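You operate a simulated robot arm through the tools that you are given. There is no shell and no other tool. Be economical: measure what you need, move in short steps, check, and stop when the job is done.

You are at the controls of a simulated two-armed robot. One attempt, no reset.

TASK
Open the glass door of the brown cabinet, fetch the brown sweet from the far end of the long table and set it on the first glass shelf from the bottom and shut the door again. Take the wrapped sweet from the counter top by the mixer and put it in the metal bowl there. Open the door of the cupboard under the drawer, take the colour bottle from the counter top by the mixer and leave it on the shelf of the cupboard under the drawer, then shut the door. Close the right door of the middle cupboard. Take the small plain cake layer and leave it on the right end of the island. Turn the sealer dial to 5. Take the lid off the vanilla cream tub and lay it down on the sealer table. Fetch the purple cupcake and set it on the wall shelf over the sealer table. Put the shaker that says "pearls" from the head end of the long table on the top of the airbrush table and the shaker that says "nibs" on the top of the small turntable. Do these in any order. Set down upright: colour bottle, shaker.

The check looks at the end state, three seconds after you hand in, the way a careful person would. Anything else that was tipped, shoved, dropped, spilled or broken makes it a failure. A push-on lid holds only when it is set on centred and level and pressed home; a screw cap is set on level and turned clockwise until tight.

THE ROBOT
Two 7-joint arms with fingered hands on one trunk, on a base that drives. Base frame: it is fixed to the floor where the robot stands at the start and does not move with it; the origin is under the middle of the robot, x ahead of it, y to its left, z up; the surface under the hand at the start is at about z = 750. Lengths are in mm, angles in rad, forces in N, time in s.
The left shoulder is at the start at [70, 162, 1240], the right one opposite. With the tool pointing down near the work surface each hand reaches from about 100 to 780 mm from the robot's upright axis, wherever it stands, measured 20 degrees to its own side. Places, roughly: brown sweet (3x3x3 cm) [400, -1100, 800]; colour bottle [-1500, -7500, 1000]; door of the cupboard under the drawer [-1500, -7300, 400]; first glass shelf (51x18 cm) [3060, -940, 1020]; glass door of the brown cabinet [2900, -900, 1300]; metal bowl (10x10x6 cm) [-1000, -7500, 900]; purple cupcake (6x6x4 cm) [2700, -3000, 300]; right door of the middle cupboard [-700, -7400, 500]; right end of the island [-100, -6300, 800]; sealer dial [2100, -4300, 800]; shaker [-500, -4500, 750]; shelf of the cupboard under the drawer [-1500, -7600, 400]; small plain cake layer (10x10x4 cm) [1000, -8100, 900]; top of the airbrush table [-2100, -5600, 800]; top of the small turntable [1500, -6700, 800]; vanilla cream tub [2250, -3500, 750]; wall shelf over the sealer table (25x83 cm) [2480, -3740, 1340]; wrapped sweet [-1250, -7500, 1000]. Payload 4 kg a hand.
Tool frame (each hand has its own): the origin (TCP) lies between the finger pads and is the grasp point; the fingertips stand 26 mm ahead of it; z points along the fingers, y is the line along which they close. Largest opening 132 mm; the body of the gripper starts 73 mm behind the TCP. The gripper is a hand of 4 fingers: y runs from the thumb to the fingers, the wrist lies at [0, 0, -224] in the tool frame.
Orientation is told as [roll, pitch, yaw] about the base's x, y, z axes, in that order, counted from this pose: with the fingers straight down and closing along the base's y, the tool's x points along the base's -x, its y along +y and its z along -z.

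THE INTERFACE
- The arms move only by the tool jog_arm. It takes "left_series", "right_series" or both (then of equal length, played together; a hand with none holds still); each is a list of rows, each a list of 6 numbers: the turn, a rotation vector about the base's x, y, z in units of 90 degrees (1.0 is 90 degrees), then the shift along the base's x, y, z in units of 250 mm (1.0 is 250 mm). In form: [[ax, ay, az, tx, ty, tz], ...]. A call has 1 to 8 rows; each row is the pose to reach, as a shift and turn from the pose commanded when the call began. A call with a number of a shift or a turn outside -1 to 1 is refused whole. A row lasts 0.2 s, in which the tool goes at most 50 mm and 0.15 rad; a call with a longer step from one row to the next is refused whole. Where a pose cannot be reached the arm comes as near as it can. A force on the tool above 40 N (or 10 N above the force at the start of the call, whichever is more), or a blocked arm, ends the call early, and 0.2 s more pass. In this call time passes only in rows, and 0.2 s behind the last. It gives the time, the measured TCP pose, the force on the tool (base axes), the opening and the grip force at its end, in the units of the frame above (readings bear some noise), with the torque about the TCP (base axes, N m) and any sound that the robot's microphone picked up, and new pictures: "show" is both (left out), scene, wrist or none (wrist: the cameras of the hands that moved).
- Cameras (640 x 400 px; columns grow to the right, rows downward): "scene" is now at [128.9, -6.3, 1502]; the picture's right is [-0.15, -0.99, 0.00], its down [-0.39, 0.06, -0.92] and it looks along [0.91, -0.14, -0.40] (base axes); focal length 281 px, centre (320, 200). "left" rides on the left gripper at [-73, 6, -94] in its tool frame; the picture's right is [-0.08, -1.00, 0.00], its down [0.79, -0.06, -0.62] and it looks along [0.61, -0.05, 0.79] (tool axes); focal length 230 px, centre (320, 200). "right" rides on the right gripper at [73, 6, -93] in its tool frame; the picture's right is [-0.08, 1.00, 0.00], its down [-0.78, -0.06, -0.62] and it looks along [-0.61, -0.05, 0.79] (tool axes); focal length 230 px, centre (320, 200). There is no depth. A picture from a camera that has moved, and an enlarged one, comes with that camera's place and axes in the base frame and with its lens. The place of the scene camera against the robot may be out by one fixed shift of up to 25 mm in any direction.
- raise_lower(by): slides the trunk up (or, below 0, down) by that many mm; the arms and the scene camera ride with it, the base frame stays. It gives what a move gives, with no picture.
- drive_base(legs): drives the robot by 1 to 6 legs, each [ahead, left, turn to the left] in mm, mm and rad, along the robot's own axes; the way and the turn of a leg run together, so that a leg with both is an arc; at most 1500 mm and 3.142 rad a leg. The arms and the cameras ride along, it lands a little off, and it stops where it bumps. It gives what a move gives, and a new picture of the scene camera.
- curl_fingers(finger1, finger2, finger3, thumb_bend, hand): sets how far each is bent, from 0 (flat) to 100 (curled in); at 30 the hand is open as for a grip, at 70 the pads meet at the TCP. One left out holds its place. A second passes; each finger stops where it meets its share of the squeeze, and holds until it gets a number again. It is the only way to open and close the hand. It gives what a move gives, with no picture; readings hold the bend of each and the force on the fingers (four entries, about 0 where the hand has none), thumb and palm.
- aim_head(pan, tilt): turns the head with the scene camera to pan (to the left, within 1.501 rad either way) and tilt (down, from -0.506 to 1.204), counted from straight ahead of the robot. It gives what a move gives, and a new picture of the scene camera.
- zoom(camera, box): a new picture of the part [left, top, right, bottom] of that camera's present view, enlarged. No time passes.
- close_job(): hands the job in; it is judged then, once.

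Go step by step. Nothing tells you exact positions but the pictures and the camera data: compare them with the known pose of the tool, close in by small moves and look again before you grip or let go. The budget is 535 turns and 360 pictures, counting those below and the enlarged ones. Unless the task says otherwise, let go and move clear before handing in.

The tools are called after ">>>" as name(argument=value, ...) on one line, values as JSON. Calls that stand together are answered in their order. jog_arm: Moves the arms, as the interface text tells. Its arguments: {"type":"object","properties":{"left_series":{"type":"array","items":{"type":"array","items":{"type":"number"}}},"right_series":{"type":"array","items":{"type":"array","items":{"type":"number"}}},"show":{"type":"string","enum":["both","scene","wrist","none"]}},"required":[]} The other tools are called the same way: raise_lower (by) slides the trunk up or down; curl_fingers (finger1, finger2, finger3, thumb_bend, hand) moves the fingers one by one; drive_base (legs) drives the base; aim_head (pan, tilt) turns the head that bears the scene camera; zoom (camera, box) takes an enlarged picture of a part of a camera's view; close_job () hands the job in.

At the start:

```text
t: 0.0
left_tcp_pos: [480.7, 52.0, 1228.3]
left_tool_rot: [0.0, 0.003, -0.001]
left_force: [0.3, 0.8, 0.0]
left_torque: [-0.01, 0.0, 0.01]
left_finger_gap: 131.8
left_grasp_force: 0.1
left_shape: jaw
left_bend: [30.0, 30.0, 30.0, 30.0]
left_finger forces: [0.1, 0.0, 0.1, 0.0, 0.0, 0.1]
right_tcp_pos: [447.7, -270.7, 1259.9]
right_tool_rot: [0.003, -0.005, 0.0]
right_force: [0.3, -0.3, 0.0]
right_torque: [-0.01, 0.0, 0.01]
right_finger_gap: 132.0
right_grasp_force: 0.1
right_shape: jaw
right_bend: [30.0, 30.0, 30.0, 30.0]
right_finger forces: [0.0, 0.0, 0.0, 0.0, 0.1, 0.0]
trunk travel left (down, up): [-719.0, 221.0]
robot x, y, heading: [-2.9, 1.3, 0.001]
head pan, tilt: [-0.148, 0.41]
```

scene: 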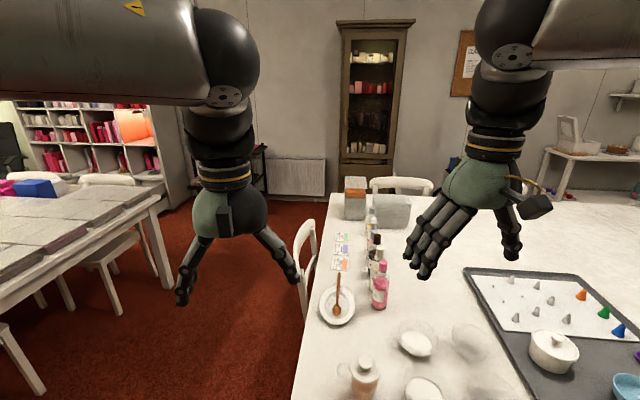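
right: 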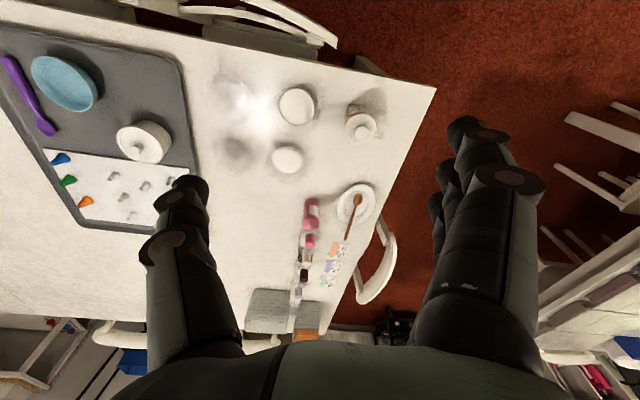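
left: 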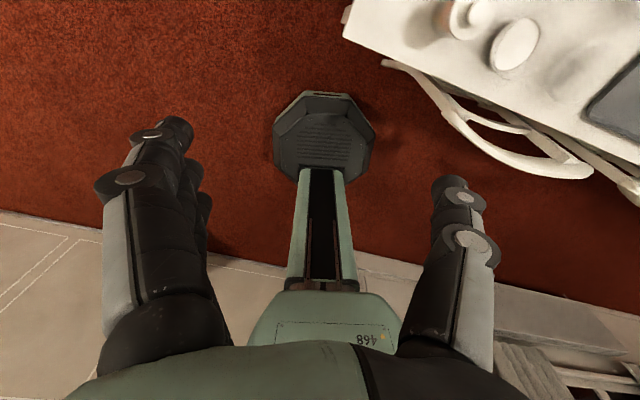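

I see a white table ahead to the right, the brown cabinet behind it. I look around first to map the room.

>>> aim_head(pan=-1.0, tilt=0.35)

>>> aim_head(pan=-1.5, tilt=0.5)

```text
t: 1.2
left_tcp_pos: [481.0, 51.8, 1230.4]
left_tool_rot: [0.0, 0.005, 0.0]
left_force: [0.2, -0.2, -0.6]
left_torque: [-0.03, 0.0, 0.0]
left_finger_gap: 131.7
left_grasp_force: 0.0
left_shape: jaw
left_bend: [30.0, 30.0, 30.0, 30.0]
left_finger forces: [0.0, 0.0, 0.1, 0.0, 0.0, 0.0]
right_tcp_pos: [448.0, -271.6, 1261.0]
right_tool_rot: [0.004, -0.005, 0.0]
right_force: [1.1, -0.4, -0.2]
right_torque: [0.0, -0.01, -0.02]
right_finger_gap: 131.9
right_grasp_force: 0.0
right_shape: jaw
right_bend: [30.0, 30.0, 30.0, 30.0]
right_finger forces: [0.0, 0.0, 0.1, 0.0, 0.0, 0.1]
trunk travel left (down, up): [-719.0, 221.0]
robot x, y, heading: [-0.7, -1.4, 0.002]
head pan, tilt: [-1.0, 0.351]
camera scene: at [87.8, -71.0, 1507.5], right [-0.84, -0.54, 0.0], down [-0.19, 0.29, -0.94], along [0.51, -0.79, -0.34], focal length 281 px, centre (320, 200)
```

scene: 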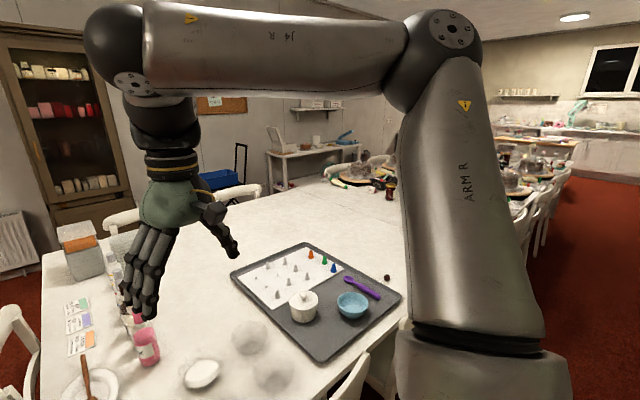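

```text
t: 2.1
left_tcp_pos: [482.2, 50.3, 1230.7]
left_tool_rot: [0.001, 0.001, 0.002]
left_force: [0.5, -0.4, 0.4]
left_torque: [-0.01, -0.04, 0.01]
left_finger_gap: 131.8
left_grasp_force: 0.1
left_shape: jaw
left_bend: [30.0, 30.0, 30.0, 30.0]
left_finger forces: [0.0, 0.0, 0.1, 0.1, 0.0, 0.0]
right_tcp_pos: [448.4, -272.7, 1260.5]
right_tool_rot: [0.004, -0.005, -0.001]
right_force: [0.0, -0.7, 0.0]
right_torque: [0.01, 0.01, -0.01]
right_finger_gap: 132.0
right_grasp_force: 0.1
right_shape: jaw
right_bend: [30.0, 30.0, 30.0, 30.0]
right_finger forces: [0.0, 0.0, 0.0, 0.0, 0.0, 0.0]
trunk travel left (down, up): [-719.0, 221.0]
robot x, y, heading: [1.8, -0.4, -0.001]
head pan, tilt: [-1.499, 0.499]
camera scene: at [44.0, -83.4, 1493.8], right [-1.0, -0.07, 0.0], down [-0.03, 0.48, -0.88], along [0.06, -0.88, -0.48], focal length 281 px, centre (320, 200)
```

scene: 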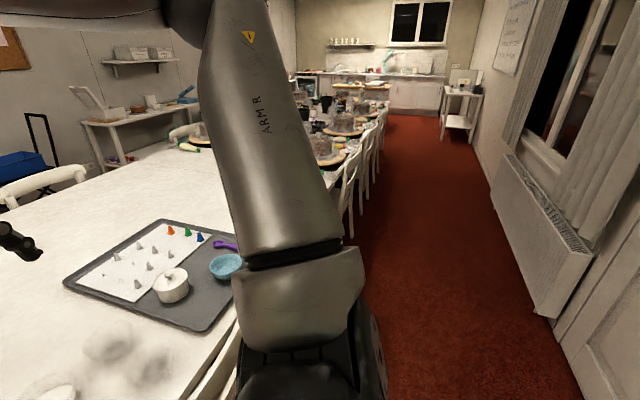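

The brown sweet shows as a dark ball near [404,-1116,765], and the table slants toward -x further along. I back off a little and slide right along the corridor to reach it with the right hand.

>>> drive_base(legs=[[-280, 0, 0], [0, -700, 0]])

>>> aim_head(pan=-0.75, tilt=0.8)

```text
t: 7.5
left_tcp_pos: [212.8, -660.0, 1230.0]
left_tool_rot: [0.001, 0.003, 0.004]
left_force: [-0.4, 0.7, -0.4]
left_torque: [0.03, 0.0, 0.0]
left_finger_gap: 132.0
left_grasp_force: 0.1
left_shape: jaw
left_bend: [30.0, 30.0, 30.0, 30.0]
left_finger forces: [0.1, 0.1, 0.0, 0.0, 0.0, 0.0]
right_tcp_pos: [181.4, -984.0, 1261.8]
right_tool_rot: [0.002, -0.005, 0.006]
right_force: [0.2, 0.3, 0.0]
right_torque: [0.03, 0.01, 0.03]
right_finger_gap: 131.6
right_grasp_force: 0.1
right_shape: jaw
right_bend: [30.0, 30.0, 30.0, 30.0]
right_finger forces: [0.0, 0.0, 0.0, 0.0, 0.1, 0.1]
trunk travel left (down, up): [-719.0, 221.0]
robot x, y, heading: [-267.8, -715.2, -0.0]
head pan, tilt: [-1.499, 0.499]
camera scene: at [-223.9, -798.3, 1493.9], right [-1.0, -0.08, 0.0], down [-0.04, 0.48, -0.88], along [0.07, -0.88, -0.48], focal length 281 px, centre (320, 200)
```

scene: 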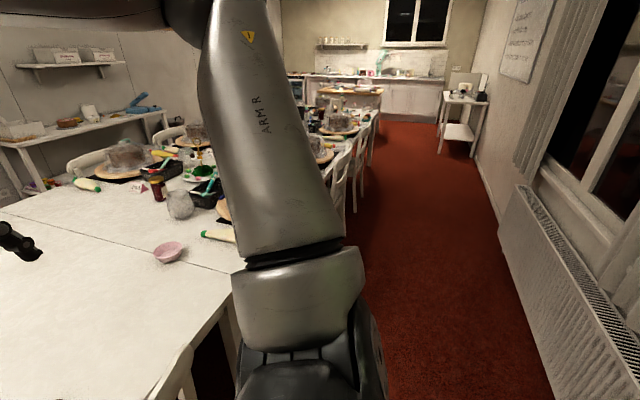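

```text
t: 8.6
left_tcp_pos: [212.0, -661.5, 1229.2]
left_tool_rot: [0.001, 0.001, 0.005]
left_force: [-0.7, -0.4, 0.7]
left_torque: [0.02, 0.01, -0.05]
left_finger_gap: 131.6
left_grasp_force: 0.0
left_shape: jaw
left_bend: [30.0, 30.0, 30.0, 30.0]
left_finger forces: [0.0, 0.0, 0.0, 0.0, 0.1, 0.1]
right_tcp_pos: [181.6, -985.3, 1261.6]
right_tool_rot: [0.004, -0.005, 0.006]
right_force: [-0.4, 0.5, 0.3]
right_torque: [-0.05, 0.03, 0.01]
right_finger_gap: 132.1
right_grasp_force: 0.1
right_shape: jaw
right_bend: [30.0, 30.0, 30.0, 30.0]
right_finger forces: [0.0, 0.0, 0.0, 0.1, 0.1, 0.0]
trunk travel left (down, up): [-719.0, 221.0]
robot x, y, heading: [-266.4, -717.2, 0.004]
head pan, tilt: [-0.75, 0.799]
camera scene: at [-171.7, -762.9, 1467.9], right [-0.68, -0.73, 0.0], down [-0.53, 0.49, -0.7], along [0.51, -0.47, -0.72], focal length 281 px, centre (320, 200)
```

scene: 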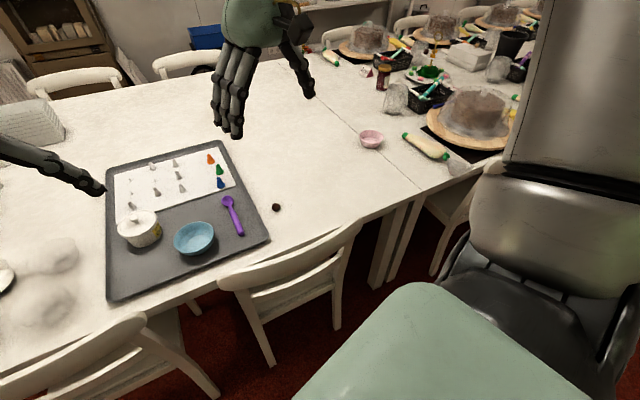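

The sweet is at about [400,-1090,765]. I shift right 150 mm so the right arm reaches comfortably.

>>> drive_base(legs=[[0, -150, 0]])

>>> curl_fingers(hand="right", finger1=52, finger2=52, finger3=52, thumb_bend=52)

```text
t: 10.0
left_tcp_pos: [214.1, -807.5, 1229.5]
left_tool_rot: [-0.001, 0.002, 0.009]
left_force: [-0.2, 0.1, 0.5]
left_torque: [-0.02, -0.01, -0.01]
left_finger_gap: 131.7
left_grasp_force: 0.1
left_shape: jaw
left_bend: [30.0, 30.0, 30.0, 30.0]
left_finger forces: [0.1, 0.0, 0.0, 0.0, 0.0, 0.0]
right_tcp_pos: [183.3, -1129.2, 1262.1]
right_tool_rot: [0.003, -0.005, 0.007]
right_force: [0.1, -0.1, 0.6]
right_torque: [-0.03, 0.01, -0.01]
right_finger_gap: 131.7
right_grasp_force: 0.0
right_shape: jaw
right_bend: [30.0, 30.0, 30.0, 30.0]
right_finger forces: [0.1, 0.0, 0.1, 0.0, 0.0, 0.0]
trunk travel left (down, up): [-719.0, 221.0]
robot x, y, heading: [-265.9, -864.2, 0.011]
head pan, tilt: [-0.75, 0.799]
camera scene: at [-170.6, -908.8, 1468.0], right [-0.68, -0.74, 0.0], down [-0.53, 0.48, -0.7], along [0.51, -0.47, -0.72], focal length 281 px, centre (320, 200)
```

scene: 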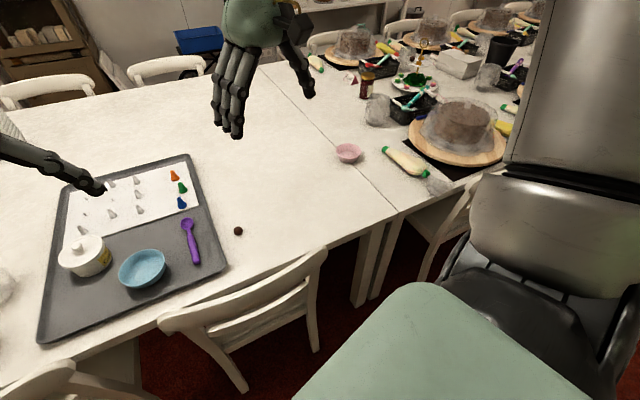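

```text
t: 11.0
left_tcp_pos: [213.5, -809.3, 1229.3]
left_tool_rot: [0.0, 0.001, 0.009]
left_force: [-0.5, 0.2, 0.5]
left_torque: [-0.03, -0.03, 0.05]
left_finger_gap: 131.6
left_grasp_force: 0.1
left_shape: jaw
left_bend: [30.0, 30.0, 30.0, 30.0]
left_finger forces: [0.0, 0.0, 0.0, 0.0, 0.0, 0.0]
right_tcp_pos: [182.4, -1132.6, 1262.1]
right_tool_rot: [0.004, -0.005, 0.009]
right_force: [-0.2, -0.1, 0.4]
right_torque: [0.0, 0.04, -0.01]
right_finger_gap: 64.8
right_grasp_force: 0.1
right_shape: fingers
right_bend: [52.0, 52.0, 52.0, 52.0]
right_finger forces: [0.1, 0.0, 0.0, 0.0, 0.1, 0.0]
trunk travel left (down, up): [-719.0, 221.0]
robot x, y, heading: [-269.0, -864.1, 0.01]
head pan, tilt: [-0.75, 0.799]
```

Moving the right hand above the sweet.

>>> jog_arm(right_series=[[0, 0, 0, 0.11, 0.022, -0.12], [0, 0, 0, 0.22, 0.045, -0.24], [0, 0, 0, 0.33, 0.068, -0.36], [0, 0, 0, 0.44, 0.09, -0.48], [0, 0, 0, 0.55, 0.112, -0.6], [0, 0, 0, 0.66, 0.135, -0.72], [0, 0, 0, 0.77, 0.158, -0.84], [0, 0, 0, 0.88, 0.18, -0.96]], show="both")

```text
t: 12.8
left_tcp_pos: [214.0, -809.2, 1230.1]
left_tool_rot: [0.001, 0.002, 0.008]
left_force: [-0.8, -0.7, 0.7]
left_torque: [0.04, -0.03, 0.01]
left_finger_gap: 131.9
left_grasp_force: 0.2
left_shape: jaw
left_bend: [30.0, 30.0, 30.0, 30.0]
left_finger forces: [0.1, 0.0, 0.1, 0.1, 0.0, 0.0]
right_tcp_pos: [343.6, -1118.9, 1030.6]
right_tool_rot: [0.006, -0.012, 0.01]
right_force: [1.0, -1.3, -0.6]
right_torque: [0.01, 0.0, -0.04]
right_finger_gap: 64.7
right_grasp_force: 0.0
right_shape: fingers
right_bend: [52.0, 52.0, 52.0, 52.0]
right_finger forces: [0.0, 0.1, 0.1, 0.1, 0.0, 0.0]
right hand out of reach, approached as far as the arm can: row 5, 6, 7, 8
trunk travel left (down, up): [-719.0, 221.0]
robot x, y, heading: [-267.8, -864.8, 0.006]
head pan, tilt: [-0.75, 0.799]
camera scene: at [-170.7, -911.7, 1467.9], right [-0.68, -0.74, 0.0], down [-0.53, 0.48, -0.7], along [0.51, -0.47, -0.72], focal length 281 px, centre (320, 200)
camera right: at [268.9, -1114.0, 1124.0], right [0.07, 1.0, 0.01], down [0.78, -0.06, 0.62], along [0.62, -0.04, -0.78], focal length 230 px, centre (320, 200)
```

scene: 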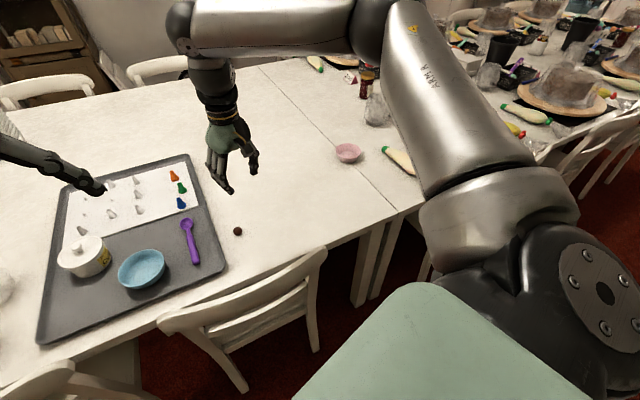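
right: 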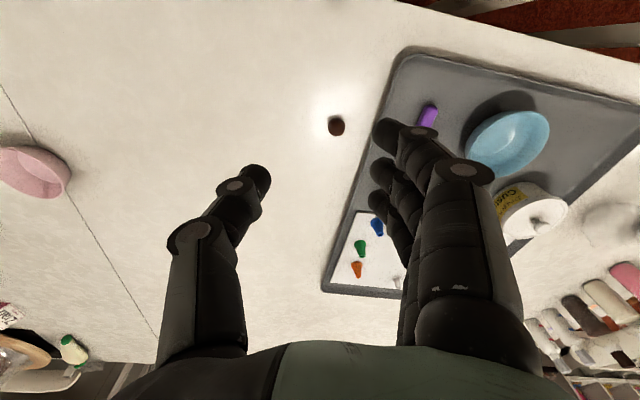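

>>> jog_arm(right_series=[[0, 0, 0, 0, 0, -0.18], [0, 0, 0, 0, 0, -0.36], [0, 0, 0, 0, 0, -0.54], [0, 0, 0, 0, 0, -0.72]], show="wrist")

```text
t: 13.8
left_tcp_pos: [214.1, -809.6, 1229.7]
left_tool_rot: [0.0, 0.002, 0.008]
left_force: [0.1, 0.4, -0.2]
left_torque: [0.01, 0.0, 0.01]
left_finger_gap: 131.7
left_grasp_force: 0.1
left_shape: jaw
left_bend: [30.0, 30.0, 30.0, 30.0]
left_finger forces: [0.0, 0.0, 0.0, 0.1, 0.0, 0.0]
right_tcp_pos: [307.5, -1146.4, 886.6]
right_tool_rot: [0.004, -0.009, 0.009]
right_force: [-0.6, -0.3, 0.4]
right_torque: [0.01, -0.02, 0.02]
right_finger_gap: 65.1
right_grasp_force: 0.0
right_shape: fingers
right_bend: [52.0, 52.0, 52.0, 52.0]
right_finger forces: [0.1, 0.0, 0.1, 0.0, 0.0, 0.0]
right hand out of reach, approached as far as the arm can: row 1, 2, 3, 4
trunk travel left (down, up): [-719.0, 221.0]
robot x, y, heading: [-267.4, -867.1, 0.009]
head pan, tilt: [-0.75, 0.799]
camera right: at [233.1, -1141.3, 979.2], right [0.07, 1.0, 0.01], down [0.78, -0.06, 0.62], along [0.62, -0.04, -0.78], focal length 230 px, centre (320, 200)
```

right: 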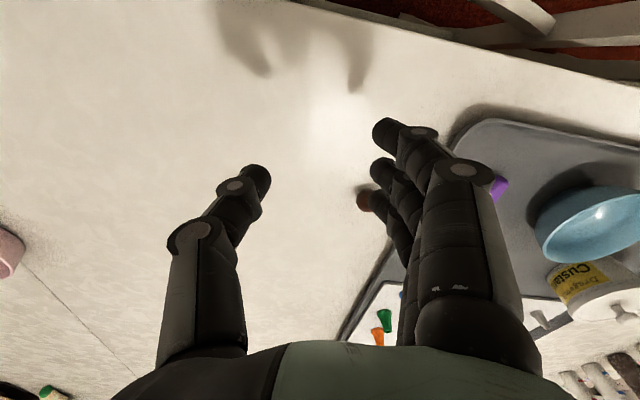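

The arm can't stretch out at this height, so I lift the hand and lower the trunk to get more reach.

>>> jog_arm(right_series=[[0, 0, 0, 0, 0, 0.2], [0, 0, 0, 0, 0, 0.4], [0, 0, 0, 0, 0, 0.6], [0, 0, 0, 0, 0, 0.8], [0, 0, 0, 0, 0, 1.0]], show="none")

>>> raise_lower(by=-250)

```text
t: 15.0
left_tcp_pos: [212.2, -809.8, 1229.0]
left_tool_rot: [0.002, 0.001, 0.009]
left_force: [0.4, 0.6, -0.9]
left_torque: [-0.01, 0.0, 0.01]
left_finger_gap: 131.7
left_grasp_force: 0.1
left_shape: jaw
left_bend: [30.0, 30.0, 30.0, 30.0]
left_finger forces: [0.1, 0.1, 0.1, 0.1, 0.0, 0.0]
right_tcp_pos: [304.4, -1146.1, 1133.9]
right_tool_rot: [0.005, -0.004, 0.008]
right_force: [0.0, 0.1, 0.7]
right_torque: [0.02, 0.02, 0.01]
right_finger_gap: 64.8
right_grasp_force: 0.1
right_shape: fingers
right_bend: [52.0, 52.0, 52.0, 52.0]
right_finger forces: [0.0, 0.0, 0.0, 0.0, 0.0, 0.1]
trunk travel left (down, up): [-719.0, 221.0]
robot x, y, heading: [-266.2, -864.5, 0.006]
head pan, tilt: [-0.75, 0.799]
```

```text
t: 17.6
left_tcp_pos: [214.3, -808.4, 980.2]
left_tool_rot: [0.0, 0.001, 0.007]
left_force: [0.3, -0.2, -0.1]
left_torque: [0.01, 0.02, 0.02]
left_finger_gap: 132.0
left_grasp_force: 0.1
left_shape: jaw
left_bend: [30.0, 30.0, 30.0, 30.0]
left_finger forces: [0.0, 0.1, 0.1, 0.0, 0.0, 0.0]
right_tcp_pos: [305.2, -1147.1, 883.7]
right_tool_rot: [0.003, -0.005, 0.008]
right_force: [-0.2, -1.4, 0.4]
right_torque: [0.04, -0.02, -0.02]
right_finger_gap: 64.8
right_grasp_force: 0.0
right_shape: fingers
right_bend: [52.0, 52.0, 52.0, 52.0]
right_finger forces: [0.0, 0.1, 0.0, 0.0, 0.1, 0.1]
trunk travel left (down, up): [-469.0, 471.0]
robot x, y, heading: [-269.1, -866.4, 0.011]
head pan, tilt: [-0.75, 0.799]
```

>>> jog_arm(right_series=[[0, 0, 0, 0.13, 0.075, 0], [0, 0, 0, 0.26, 0.15, 0], [0, 0, 0, 0.4, 0.224, 0], [0, 0, 0, 0.4, 0.224, -0.12]], show="wrist")

```text
t: 18.6
left_tcp_pos: [215.8, -809.5, 978.7]
left_tool_rot: [0.001, 0.001, 0.008]
left_force: [0.2, -0.3, -0.1]
left_torque: [-0.02, 0.02, 0.02]
left_finger_gap: 131.8
left_grasp_force: 0.0
left_shape: jaw
left_bend: [30.0, 30.0, 30.0, 30.0]
left_finger forces: [0.0, 0.1, 0.1, 0.0, 0.0, 0.1]
right_tcp_pos: [337.4, -1128.3, 835.2]
right_tool_rot: [0.012, -0.016, 0.009]
right_force: [1.0, -0.4, -0.5]
right_torque: [0.03, 0.0, -0.01]
right_finger_gap: 65.0
right_grasp_force: 0.0
right_shape: fingers
right_bend: [52.0, 52.0, 52.0, 52.0]
right_finger forces: [0.0, 0.0, 0.0, 0.1, 0.0, 0.1]
right hand out of reach, approached as far as the arm can: row 1, 2, 3, 4
trunk travel left (down, up): [-469.0, 471.0]
robot x, y, heading: [-268.3, -864.8, 0.01]
head pan, tilt: [-0.75, 0.799]
camera right: at [262.3, -1124.2, 928.4], right [0.07, 1.0, 0.01], down [0.78, -0.06, 0.63], along [0.63, -0.03, -0.78], focal length 230 px, centre (320, 200)
```

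right: 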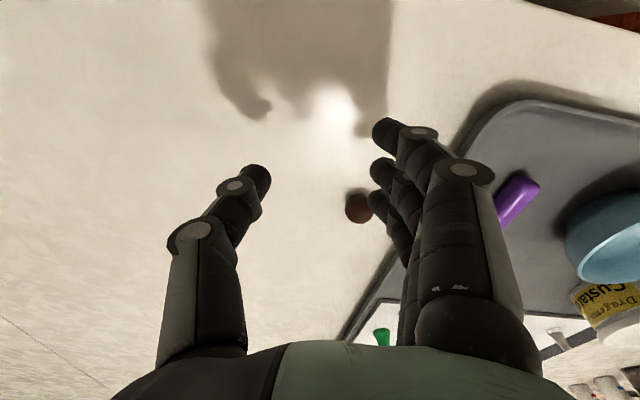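

Reach stops short by ~65 mm, so I tilt the tool forward to gain it.

>>> jog_arm(right_series=[[0, -0.09, 0, 0.06, 0.04, 0.0], [0, -0.18, 0, 0.13, 0.08, 0.0], [0, -0.27, 0, 0.2, 0.12, 0], [0, -0.27, 0, 0.27, 0.15, 0]], show="wrist")

```text
t: 19.6
left_tcp_pos: [215.2, -809.5, 979.9]
left_tool_rot: [-0.001, 0.002, 0.009]
left_force: [0.4, -0.2, 0.0]
left_torque: [-0.01, 0.0, 0.0]
left_finger_gap: 131.9
left_grasp_force: 0.0
left_shape: jaw
left_bend: [30.0, 30.0, 30.0, 30.0]
left_finger forces: [0.0, 0.0, 0.1, 0.1, 0.0, 0.1]
right_tcp_pos: [403.6, -1090.4, 833.7]
right_tool_rot: [0.002, -0.428, 0.009]
right_force: [-0.7, -0.2, -0.2]
right_torque: [0.01, 0.04, -0.02]
right_finger_gap: 64.8
right_grasp_force: 0.0
right_shape: fingers
right_bend: [52.0, 52.0, 52.0, 52.0]
right_finger forces: [0.0, 0.0, 0.0, 0.0, 0.0, 0.0]
trunk travel left (down, up): [-469.0, 471.0]
robot x, y, heading: [-265.2, -862.4, 0.006]
head pan, tilt: [-0.75, 0.799]
camera right: at [297.9, -1085.7, 889.3], right [0.06, 1.0, 0.03], down [0.46, -0.06, 0.89], along [0.89, -0.04, -0.46], focal length 230 px, centre (320, 200)
```

right: 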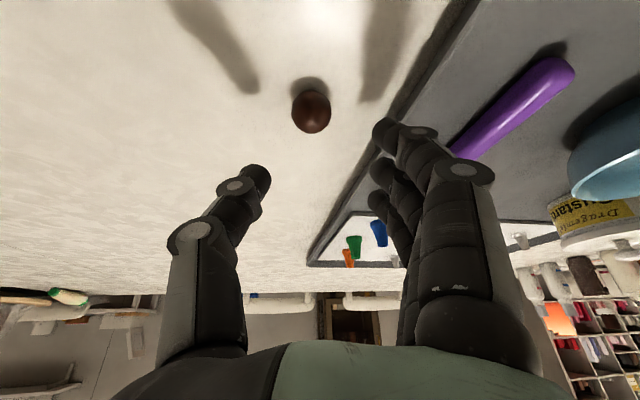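

>>> jog_arm(right_series=[[0, 0, 0, -0.012, -0.01, -0.12], [0, 0, 0, -0.012, -0.01, -0.21]], show="wrist")

>>> curl_fingers(hand="right", finger1=70, finger2=70, finger3=70, thumb_bend=70)

```text
t: 20.2
left_tcp_pos: [211.1, -809.4, 982.2]
left_tool_rot: [-0.002, -0.002, 0.01]
left_force: [-0.1, -0.1, 0.0]
left_torque: [0.01, -0.03, 0.04]
left_finger_gap: 131.6
left_grasp_force: 0.1
left_shape: jaw
left_bend: [30.0, 30.0, 30.0, 30.0]
left_finger forces: [0.1, 0.1, 0.0, 0.0, 0.0, 0.0]
right_tcp_pos: [399.7, -1089.8, 790.8]
right_tool_rot: [0.004, -0.449, 0.006]
right_force: [5.1, 0.5, 31.9]
right_torque: [1.16, 0.17, -0.19]
right_finger_gap: 62.8
right_grasp_force: 15.5
right_shape: fingers
right_bend: [58.0, 52.0, 52.0, 52.0]
right_finger forces: [31.7, 0.0, 0.0, 0.0, 0.0, 0.0]
trunk travel left (down, up): [-469.0, 471.0]
robot x, y, heading: [-266.2, -867.1, 0.011]
head pan, tilt: [-0.75, 0.799]
camera right: at [293.3, -1085.0, 843.9], right [0.06, 1.0, 0.04], down [0.44, -0.06, 0.9], along [0.9, -0.04, -0.44], focal length 230 px, centre (320, 200)
```

right: 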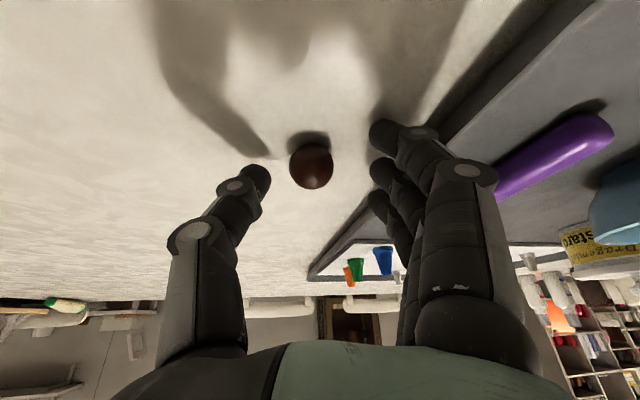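

```text
t: 21.2
left_tcp_pos: [210.5, -808.0, 980.6]
left_tool_rot: [-0.001, -0.001, 0.008]
left_force: [0.4, -1.2, -0.5]
left_torque: [-0.01, -0.02, 0.0]
left_finger_gap: 131.8
left_grasp_force: 0.0
left_shape: jaw
left_bend: [30.0, 30.0, 30.0, 30.0]
left_finger forces: [0.0, 0.0, 0.0, 0.1, 0.2, 0.0]
right_tcp_pos: [398.5, -1087.7, 787.5]
right_tool_rot: [0.004, -0.443, 0.01]
right_force: [8.7, 8.1, 35.1]
right_torque: [1.3, 0.04, -0.32]
right_finger_gap: 38.1
right_grasp_force: 21.7
right_shape: fingers
right_bend: [70.0, 64.0, 70.0, 68.0]
right_finger forces: [29.9, 7.8, 0.0, 0.1, 5.7, 0.0]
trunk travel left (down, up): [-469.0, 471.0]
robot x, y, heading: [-267.6, -863.4, 0.01]
head pan, tilt: [-0.75, 0.799]
```

Finger 1 pressed on the table because of the tilt, but finger 2 and thumb hold something. I lift a little and look.

>>> jog_arm(right_series=[[0, 0, 0, 0, 0, 0.06], [0, 0, 0, 0, 0, 0.12], [0, 0, 0, 0, 0, 0.24]], show="wrist")

```text
t: 22.0
left_tcp_pos: [213.2, -810.6, 980.2]
left_tool_rot: [-0.002, 0.001, 0.009]
left_force: [-0.3, 0.0, 0.4]
left_torque: [-0.03, -0.01, 0.0]
left_finger_gap: 132.1
left_grasp_force: 0.1
left_shape: jaw
left_bend: [30.0, 30.0, 30.0, 30.0]
left_finger forces: [0.1, 0.1, 0.0, 0.0, 0.0, 0.0]
right_tcp_pos: [397.0, -1093.7, 841.3]
right_tool_rot: [0.0, -0.427, 0.009]
right_force: [-0.2, 0.0, 0.0]
right_torque: [0.01, -0.01, 0.01]
right_finger_gap: 18.4
right_grasp_force: 5.1
right_shape: fingers
right_bend: [70.0, 64.0, 70.0, 68.0]
right_finger forces: [0.0, 5.5, 0.0, 0.0, 5.3, 0.1]
trunk travel left (down, up): [-469.0, 471.0]
robot x, y, heading: [-267.7, -866.0, 0.008]
head pan, tilt: [-0.75, 0.799]
camera right: at [291.8, -1089.1, 897.2], right [0.06, 1.0, 0.03], down [0.46, -0.06, 0.89], along [0.89, -0.04, -0.46], focal length 230 px, centre (320, 200)
```

right: 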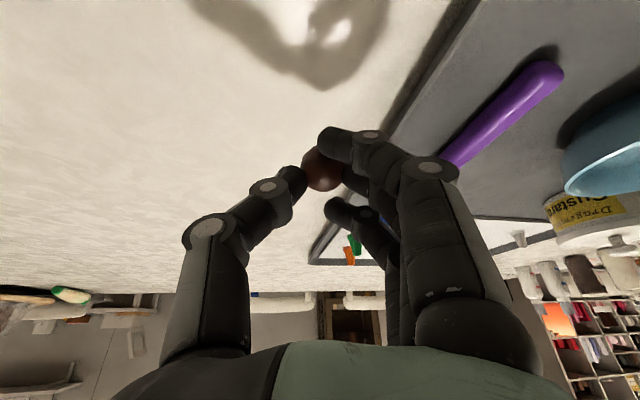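

The sweet is held. I raise the trunk and pull the hand back for driving.

>>> raise_lower(by=250)

>>> jog_arm(right_series=[[0, 0.07, 0, -0.08, -0.03, 0.12], [0, 0.14, 0, -0.18, -0.06, 0.24], [0, 0.21, 0, -0.3, -0.09, 0.36], [0, 0.27, 0, -0.45, -0.12, 0.48], [0, 0.27, 0, -0.6, -0.15, 0.6]], show="none")

>>> drive_base(legs=[[0, 1216, 0]])

>>> aim_head(pan=0.0, tilt=0.6)

```text
t: 24.6
left_tcp_pos: [214.3, -809.1, 1229.6]
left_tool_rot: [0.0, 0.002, 0.011]
left_force: [-0.2, 1.1, -0.6]
left_torque: [0.01, 0.02, 0.01]
left_finger_gap: 131.9
left_grasp_force: 0.1
left_shape: jaw
left_bend: [30.0, 30.0, 30.0, 30.0]
left_finger forces: [0.0, 0.0, 0.0, 0.0, 0.0, 0.1]
right_tcp_pos: [398.5, -1093.9, 1091.1]
right_tool_rot: [-0.001, -0.43, 0.008]
right_force: [-1.0, -0.3, 0.3]
right_torque: [0.01, 0.0, -0.01]
right_finger_gap: 18.6
right_grasp_force: 5.8
right_shape: fingers
right_bend: [70.0, 64.0, 70.0, 68.0]
right_finger forces: [0.1, 5.5, 0.0, 0.0, 5.4, 0.1]
trunk travel left (down, up): [-719.0, 221.0]
robot x, y, heading: [-266.5, -865.8, 0.009]
head pan, tilt: [-0.75, 0.799]
```

```text
t: 25.8
left_tcp_pos: [210.7, -809.8, 1230.1]
left_tool_rot: [-0.001, 0.0, 0.008]
left_force: [-0.3, 0.0, -0.2]
left_torque: [0.03, -0.04, -0.02]
left_finger_gap: 131.7
left_grasp_force: 0.1
left_shape: jaw
left_bend: [30.0, 30.0, 30.0, 30.0]
left_finger forces: [0.0, 0.1, 0.0, 0.0, 0.1, 0.0]
right_tcp_pos: [232.8, -1136.7, 1229.1]
right_tool_rot: [0.007, -0.009, 0.01]
right_force: [-0.8, -0.1, 0.1]
right_torque: [-0.02, -0.01, -0.01]
right_finger_gap: 18.6
right_grasp_force: 5.2
right_shape: fingers
right_bend: [70.0, 64.0, 70.0, 68.0]
right_finger forces: [0.0, 5.4, 0.0, 0.0, 5.2, 0.1]
right hand out of reach, approached as far as the arm can: row 3, 4, 5
trunk travel left (down, up): [-719.0, 221.0]
robot x, y, heading: [-270.1, -862.8, 0.011]
head pan, tilt: [-0.75, 0.799]
```

```text
t: 31.8
left_tcp_pos: [230.3, 371.9, 1229.8]
left_tool_rot: [-0.001, 0.003, -0.031]
left_force: [0.4, -1.1, -0.1]
left_torque: [0.03, 0.02, 0.02]
left_finger_gap: 132.0
left_grasp_force: 0.2
left_shape: jaw
left_bend: [30.0, 30.0, 30.0, 30.0]
left_finger forces: [0.0, 0.0, 0.0, 0.1, 0.0, 0.0]
right_tcp_pos: [237.9, 41.8, 1226.6]
right_tool_rot: [0.01, -0.01, -0.033]
right_force: [-0.1, 0.6, -0.4]
right_torque: [0.01, 0.01, 0.01]
right_finger_gap: 18.7
right_grasp_force: 5.7
right_shape: fingers
right_bend: [70.0, 64.0, 70.0, 68.0]
right_finger forces: [0.0, 5.3, 0.0, 0.0, 5.3, 0.0]
trunk travel left (down, up): [-719.0, 221.0]
robot x, y, heading: [-253.0, 332.8, -0.024]
head pan, tilt: [-0.75, 0.799]
camera scene: at [-158.5, 283.7, 1467.8], right [-0.7, -0.71, 0.0], down [-0.51, 0.51, -0.7], along [0.49, -0.49, -0.72], focal length 281 px, centre (320, 200)
```

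scene: 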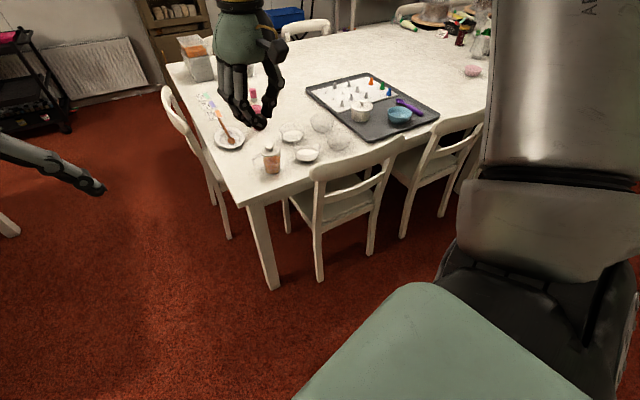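

```text
t: 32.9
left_tcp_pos: [230.8, 372.5, 1228.1]
left_tool_rot: [0.0, 0.002, -0.031]
left_force: [-0.2, 0.3, 0.1]
left_torque: [-0.02, 0.0, -0.01]
left_finger_gap: 131.8
left_grasp_force: 0.1
left_shape: jaw
left_bend: [30.0, 30.0, 30.0, 30.0]
left_finger forces: [0.1, 0.0, 0.0, 0.0, 0.0, 0.0]
right_tcp_pos: [238.8, 41.9, 1227.1]
right_tool_rot: [0.008, -0.01, -0.03]
right_force: [0.8, 0.9, -0.6]
right_torque: [0.03, 0.0, 0.0]
right_finger_gap: 18.7
right_grasp_force: 4.9
right_shape: fingers
right_bend: [70.0, 64.0, 70.0, 68.0]
right_finger forces: [0.0, 5.4, 0.0, 0.1, 5.3, 0.1]
trunk travel left (down, up): [-719.0, 221.0]
robot x, y, heading: [-258.6, 337.5, -0.03]
head pan, tilt: [0.0, 0.6]
camera scene: at [-127.4, 337.9, 1484.7], right [-0.03, -1.0, 0.0], down [-0.56, 0.02, -0.82], along [0.82, -0.03, -0.57], focal length 281 px, centre (320, 200)
```

scene: 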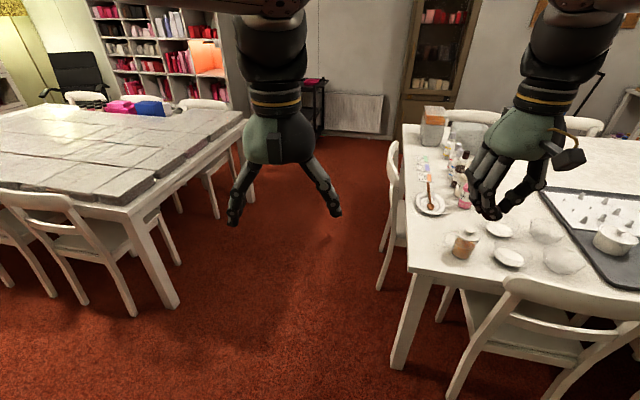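

The aisle between the tables is wide; I drive ahead through it.

>>> drive_base(legs=[[1300, 100, 0.03], [1300, 50, 0]])

>>> aim_head(pan=-0.9, tilt=0.4)

```text
t: 45.6
left_tcp_pos: [2826.9, 521.4, 1229.7]
left_tool_rot: [0.0, -0.001, 0.02]
left_force: [-0.4, 0.7, 0.7]
left_torque: [0.03, 0.0, 0.01]
left_finger_gap: 132.0
left_grasp_force: 0.2
left_shape: jaw
left_bend: [30.0, 30.0, 30.0, 30.0]
left_finger forces: [0.0, 0.0, 0.0, 0.1, 0.0, 0.0]
right_tcp_pos: [2852.5, 193.6, 1226.9]
right_tool_rot: [0.007, -0.009, 0.02]
right_force: [0.6, 0.2, -0.4]
right_torque: [0.01, 0.02, 0.0]
right_finger_gap: 18.5
right_grasp_force: 5.5
right_shape: fingers
right_bend: [70.0, 64.0, 70.0, 68.0]
right_finger forces: [0.0, 5.4, 0.0, 0.0, 5.3, 0.0]
trunk travel left (down, up): [-719.0, 221.0]
robot x, y, heading: [2352.6, 459.8, 0.023]
head pan, tilt: [0.0, 0.6]
camera scene: at [2473.2, 470.0, 1484.8], right [0.02, -1.0, 0.0], down [-0.56, -0.01, -0.83], along [0.82, 0.02, -0.56], focal length 281 px, centre (320, 200)
```

scene: 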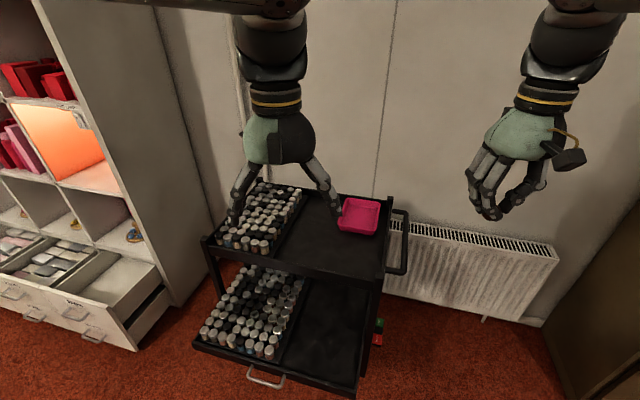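

```text
t: 46.8
left_tcp_pos: [2829.4, 520.4, 1229.3]
left_tool_rot: [-0.001, 0.002, 0.021]
left_force: [-0.5, 0.1, 0.4]
left_torque: [-0.02, 0.02, -0.01]
left_finger_gap: 131.6
left_grasp_force: 0.1
left_shape: jaw
left_bend: [30.0, 30.0, 30.0, 30.0]
left_finger forces: [0.1, 0.1, 0.0, 0.0, 0.0, 0.0]
right_tcp_pos: [2852.8, 193.8, 1226.9]
right_tool_rot: [0.009, -0.01, 0.02]
right_force: [-0.7, 1.0, -0.9]
right_torque: [-0.02, 0.01, 0.0]
right_finger_gap: 18.7
right_grasp_force: 5.0
right_shape: fingers
right_bend: [70.0, 64.0, 70.0, 68.0]
right_finger forces: [0.0, 5.4, 0.0, 0.0, 5.2, 0.0]
trunk travel left (down, up): [-719.0, 221.0]
robot x, y, heading: [2349.1, 458.3, 0.02]
head pan, tilt: [-0.901, 0.4]
camera scene: at [2444.3, 396.9, 1502.9], right [-0.77, -0.64, 0.0], down [-0.25, 0.3, -0.92], along [0.59, -0.71, -0.39], focal length 281 px, centre (320, 200)
```

scene: 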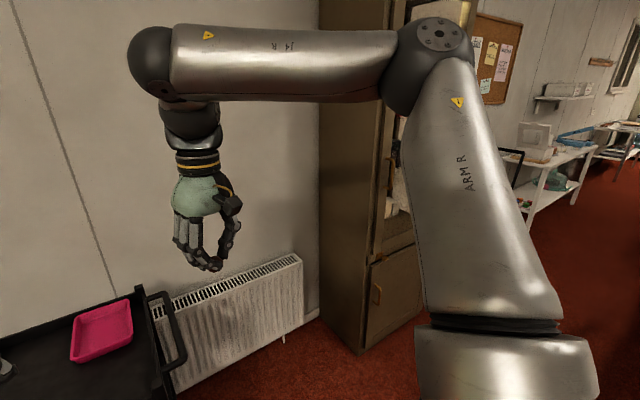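

>>> drive_base(legs=[[-200, 0, 0], [0, -1360, -0.02]])

>>> aim_head(pan=0.0, tilt=0.15)

```text
t: 52.7
left_tcp_pos: [2646.6, -441.6, 1227.5]
left_tool_rot: [-0.01, 0.004, 0.012]
left_force: [-0.5, 0.2, 0.1]
left_torque: [-0.07, 0.05, 0.0]
left_finger_gap: 132.0
left_grasp_force: 0.0
left_shape: jaw
left_bend: [30.0, 30.0, 30.0, 30.0]
left_finger forces: [0.0, 0.0, 0.1, 0.1, 0.0, 0.0]
right_tcp_pos: [2667.9, -768.2, 1227.6]
right_tool_rot: [-0.003, -0.005, 0.011]
right_force: [0.1, 0.5, -1.4]
right_torque: [-0.12, 0.03, -0.01]
right_finger_gap: 18.4
right_grasp_force: 5.1
right_shape: fingers
right_bend: [70.0, 64.0, 70.0, 68.0]
right_finger forces: [0.0, 5.4, 0.0, 0.0, 5.3, 0.1]
trunk travel left (down, up): [-719.0, 221.0]
robot x, y, heading: [2166.3, -507.8, 0.007]
head pan, tilt: [-0.901, 0.4]
stopped in leg 2: the robot was blocked; the commanded pose is now the measured one
camera scene: at [2262.1, -559.7, 1503.2], right [-0.78, -0.63, 0.01], down [-0.25, 0.29, -0.92], along [0.58, -0.72, -0.38], focal length 281 px, centre (320, 200)
```

scene: 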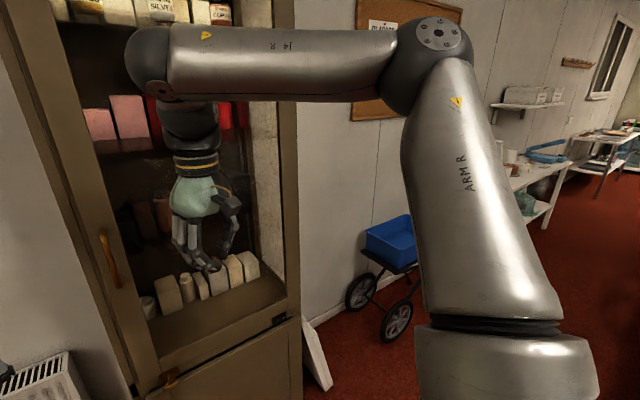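

```text
t: 53.9
left_tcp_pos: [2644.7, -452.7, 1230.7]
left_tool_rot: [-0.003, 0.001, 0.013]
left_force: [0.3, -0.4, 0.1]
left_torque: [-0.03, 0.01, 0.03]
left_finger_gap: 131.9
left_grasp_force: 0.0
left_shape: jaw
left_bend: [30.0, 30.0, 30.0, 30.0]
left_finger forces: [0.0, 0.0, 0.0, 0.1, 0.1, 0.0]
right_tcp_pos: [2664.1, -779.6, 1229.1]
right_tool_rot: [0.003, -0.011, 0.011]
right_force: [-0.5, 0.1, -0.4]
right_torque: [-0.03, -0.03, -0.03]
right_finger_gap: 18.5
right_grasp_force: 5.6
right_shape: fingers
right_bend: [70.0, 64.0, 70.0, 68.0]
right_finger forces: [0.0, 5.3, 0.1, 0.0, 5.3, 0.0]
trunk travel left (down, up): [-719.0, 221.0]
robot x, y, heading: [2161.7, -507.1, 0.005]
head pan, tilt: [0.0, 0.15]
camera scene: at [2292.8, -499.6, 1526.1], right [0.0, -1.0, 0.0], down [-0.15, 0.0, -0.99], along [0.99, 0.0, -0.15], focal length 281 px, centre (320, 200)
```

scene: 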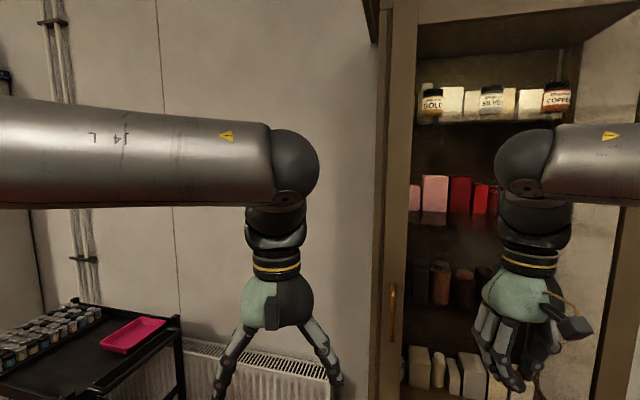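

The base was blocked at y≈-507. I look down to the right to see what it touched.

>>> aim_head(pan=-1.5, tilt=1.1)

```text
t: 55.5
left_tcp_pos: [2644.1, -453.3, 1229.8]
left_tool_rot: [-0.001, 0.001, 0.007]
left_force: [0.1, 0.3, 0.8]
left_torque: [0.01, 0.0, -0.01]
left_finger_gap: 131.9
left_grasp_force: 0.1
left_shape: jaw
left_bend: [30.0, 30.0, 30.0, 30.0]
left_finger forces: [0.0, 0.1, 0.0, 0.0, 0.1, 0.0]
right_tcp_pos: [2664.1, -781.4, 1227.8]
right_tool_rot: [0.006, -0.011, 0.011]
right_force: [0.0, 0.4, 0.1]
right_torque: [-0.03, 0.03, 0.03]
right_finger_gap: 18.3
right_grasp_force: 5.2
right_shape: fingers
right_bend: [70.0, 64.0, 70.0, 68.0]
right_finger forces: [0.1, 5.4, 0.0, 0.1, 5.3, 0.0]
trunk travel left (down, up): [-719.0, 221.0]
robot x, y, heading: [2162.3, -511.6, 0.003]
head pan, tilt: [-1.499, 1.1]
camera scene: at [2204.4, -565.0, 1446.1], right [-1.0, -0.08, 0.0], down [-0.07, 0.89, -0.45], along [0.03, -0.45, -0.89], focal length 281 px, centre (320, 200)
```

scene: 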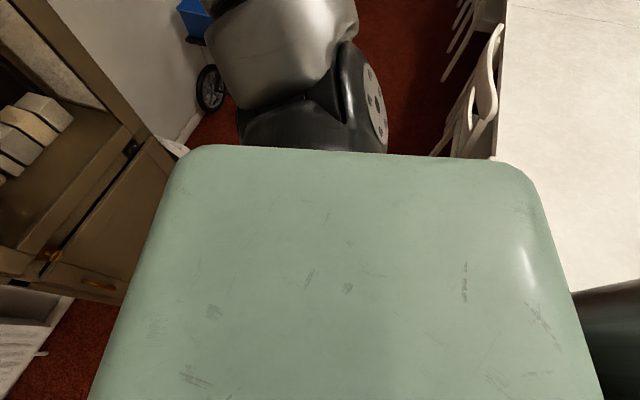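

I can't see what it hit, probably the chair to the right-rear. I check what is on the cabinet shelves and the handle.

>>> aim_head(pan=-0.4, tilt=0.3)

>>> zoom(camera="scene", box=[160, 100, 480, 300])

```text
t: 56.9
left_tcp_pos: [2645.4, -453.1, 1230.7]
left_tool_rot: [-0.001, 0.002, 0.007]
left_force: [-0.1, -0.9, -0.4]
left_torque: [0.01, 0.01, 0.01]
left_finger_gap: 131.8
left_grasp_force: 0.0
left_shape: jaw
left_bend: [30.0, 30.0, 30.0, 30.0]
left_finger forces: [0.1, 0.0, 0.1, 0.0, 0.0, 0.0]
right_tcp_pos: [2662.2, -782.0, 1226.2]
right_tool_rot: [0.005, -0.01, 0.011]
right_force: [0.3, -0.5, -0.7]
right_torque: [-0.02, 0.03, 0.01]
right_finger_gap: 18.3
right_grasp_force: 4.9
right_shape: fingers
right_bend: [70.0, 64.0, 70.0, 68.0]
right_finger forces: [0.1, 5.4, 0.0, 0.1, 5.2, 0.0]
trunk travel left (down, up): [-719.0, 221.0]
robot x, y, heading: [2161.2, -507.9, 0.003]
head pan, tilt: [-0.4, 0.3]
camera scene: at [2285.7, -538.2, 1512.1], right [-0.39, -0.92, 0.0], down [-0.27, 0.11, -0.95], along [0.88, -0.37, -0.3], focal length 281 px, centre (320, 200)
```

scene: 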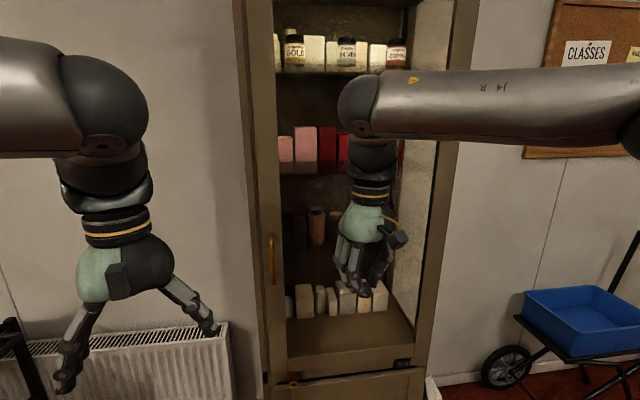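

```text
2.00 times, centred on (320, 200) of scene
camera zoom: at [2285.7, -538.2, 1512.1], right [-0.39, -0.92, 0.0], down [-0.27, 0.11, -0.95], along [0.88, -0.37, -0.3], focal length 562 px, centre (320, 200)
```

zoom: 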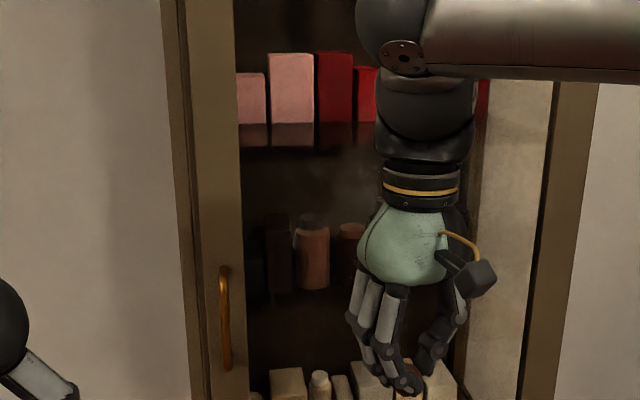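

The handle is a vertical bar on the left stile around [2890,-665,1170], with hinges on the right. I tuck the right hand back out of the door's swing.

>>> jog_arm(right_series=[[0, 0, 0, -0.15, -0.05, 0], [0, 0, 0, -0.3, -0.1, 0], [0, 0, 0, -0.45, -0.15, 0], [0, 0, 0, -0.6, -0.2, 0], [0, 0, 0, -0.75, -0.25, 0], [0, 0, 0, -0.9, -0.3, 0]], left_series=[[0, -0.095, 0, 0, 0, 0], [0, -0.19, 0, 0, 0, 0], [0, -0.285, 0, 0, 0, 0], [0, -0.38, 0, 0, 0, 0], [0, -0.475, 0, 0, 0, 0], [0, -0.57, 0, 0, 0, 0]], show="scene")

```text
t: 58.2
left_tcp_pos: [2640.4, -455.8, 1233.0]
left_tool_rot: [-0.013, -0.901, 0.015]
left_force: [0.1, 0.2, -0.5]
left_torque: [0.01, 0.02, 0.03]
left_finger_gap: 131.9
left_grasp_force: 0.2
left_shape: jaw
left_bend: [30.0, 30.0, 30.0, 30.0]
left_finger forces: [0.0, 0.1, 0.0, 0.1, 0.0, 0.0]
right_tcp_pos: [2432.5, -858.1, 1226.1]
right_tool_rot: [0.006, -0.015, 0.011]
right_force: [-0.7, -0.8, 0.8]
right_torque: [0.04, -0.02, 0.01]
right_finger_gap: 18.7
right_grasp_force: 5.5
right_shape: fingers
right_bend: [70.0, 64.0, 70.0, 68.0]
right_finger forces: [0.1, 5.3, 0.0, 0.1, 5.2, 0.0]
trunk travel left (down, up): [-719.0, 221.0]
robot x, y, heading: [2160.4, -509.8, 0.004]
head pan, tilt: [-0.4, 0.3]
camera scene: at [2281.8, -539.6, 1512.6], right [-0.39, -0.92, 0.0], down [-0.27, 0.12, -0.96], along [0.88, -0.37, -0.29], focal length 281 px, centre (320, 200)
```

scene: 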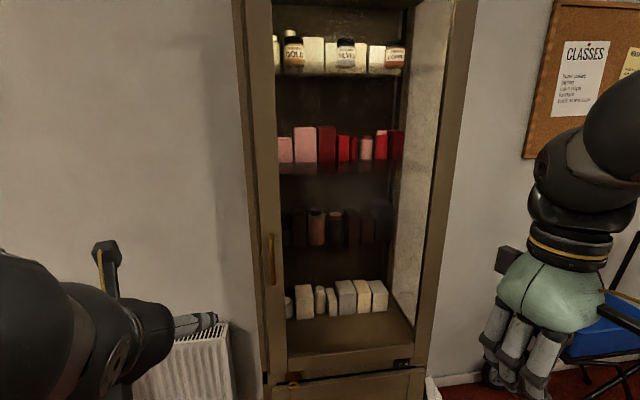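

>>> jog_arm(left_series=[[0, -0.09, 0, 0.05, -0.12, -0.04], [0, -0.18, 0, 0.1, -0.26, -0.08], [0, -0.27, 0, 0.2, -0.4, -0.12], [0, -0.36, 0, 0.3, -0.55, -0.16], [0, -0.43, 0, 0.4, -0.7, -0.2], [0, -0.43, 0, 0.5, -0.84, -0.25]], show="both")

```text
t: 59.6
left_tcp_pos: [2820.8, -648.5, 1186.1]
left_tool_rot: [-0.857, -1.559, 0.85]
left_force: [0.5, -0.7, -0.1]
left_torque: [0.03, 0.0, 0.03]
left_finger_gap: 131.9
left_grasp_force: 0.0
left_shape: jaw
left_bend: [30.0, 30.0, 30.0, 30.0]
left_finger forces: [0.0, 0.1, 0.1, 0.0, 0.1, 0.1]
left hand out of reach, approached as far as the arm can: row 4, 5, 6
right_tcp_pos: [2438.5, -862.5, 1225.5]
right_tool_rot: [0.009, -0.01, 0.009]
right_force: [0.0, 0.0, -1.2]
right_torque: [0.0, 0.06, -0.01]
right_finger_gap: 18.6
right_grasp_force: 5.3
right_shape: fingers
right_bend: [70.0, 64.0, 70.0, 68.0]
right_finger forces: [0.0, 5.2, 0.1, 0.0, 5.2, 0.0]
trunk travel left (down, up): [-719.0, 221.0]
robot x, y, heading: [2161.8, -511.5, -0.001]
head pan, tilt: [-0.4, 0.3]
camera scene: at [2287.7, -543.5, 1511.8], right [-0.39, -0.92, 0.0], down [-0.27, 0.12, -0.95], along [0.88, -0.37, -0.3], focal length 281 px, centre (320, 200)
camera left: at [2726.8, -640.9, 1260.4], right [0.0, -1.0, 0.09], down [-0.62, -0.06, -0.78], along [0.78, -0.06, -0.62], focal length 230 px, centre (320, 200)
```

scene: 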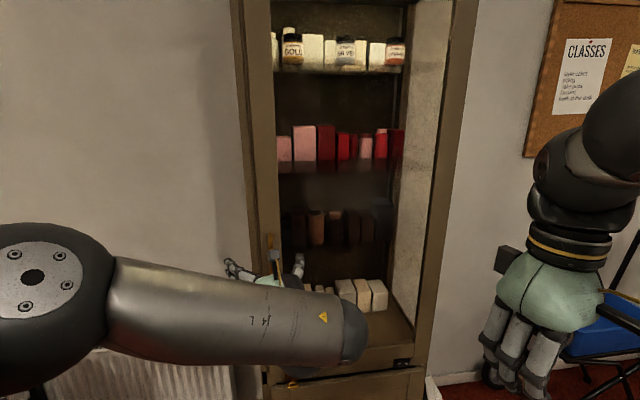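
left: 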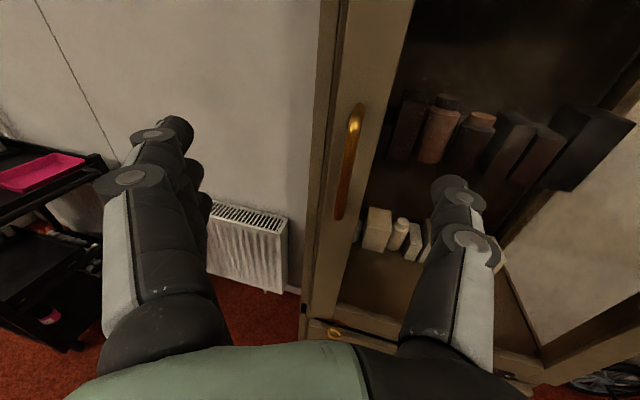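

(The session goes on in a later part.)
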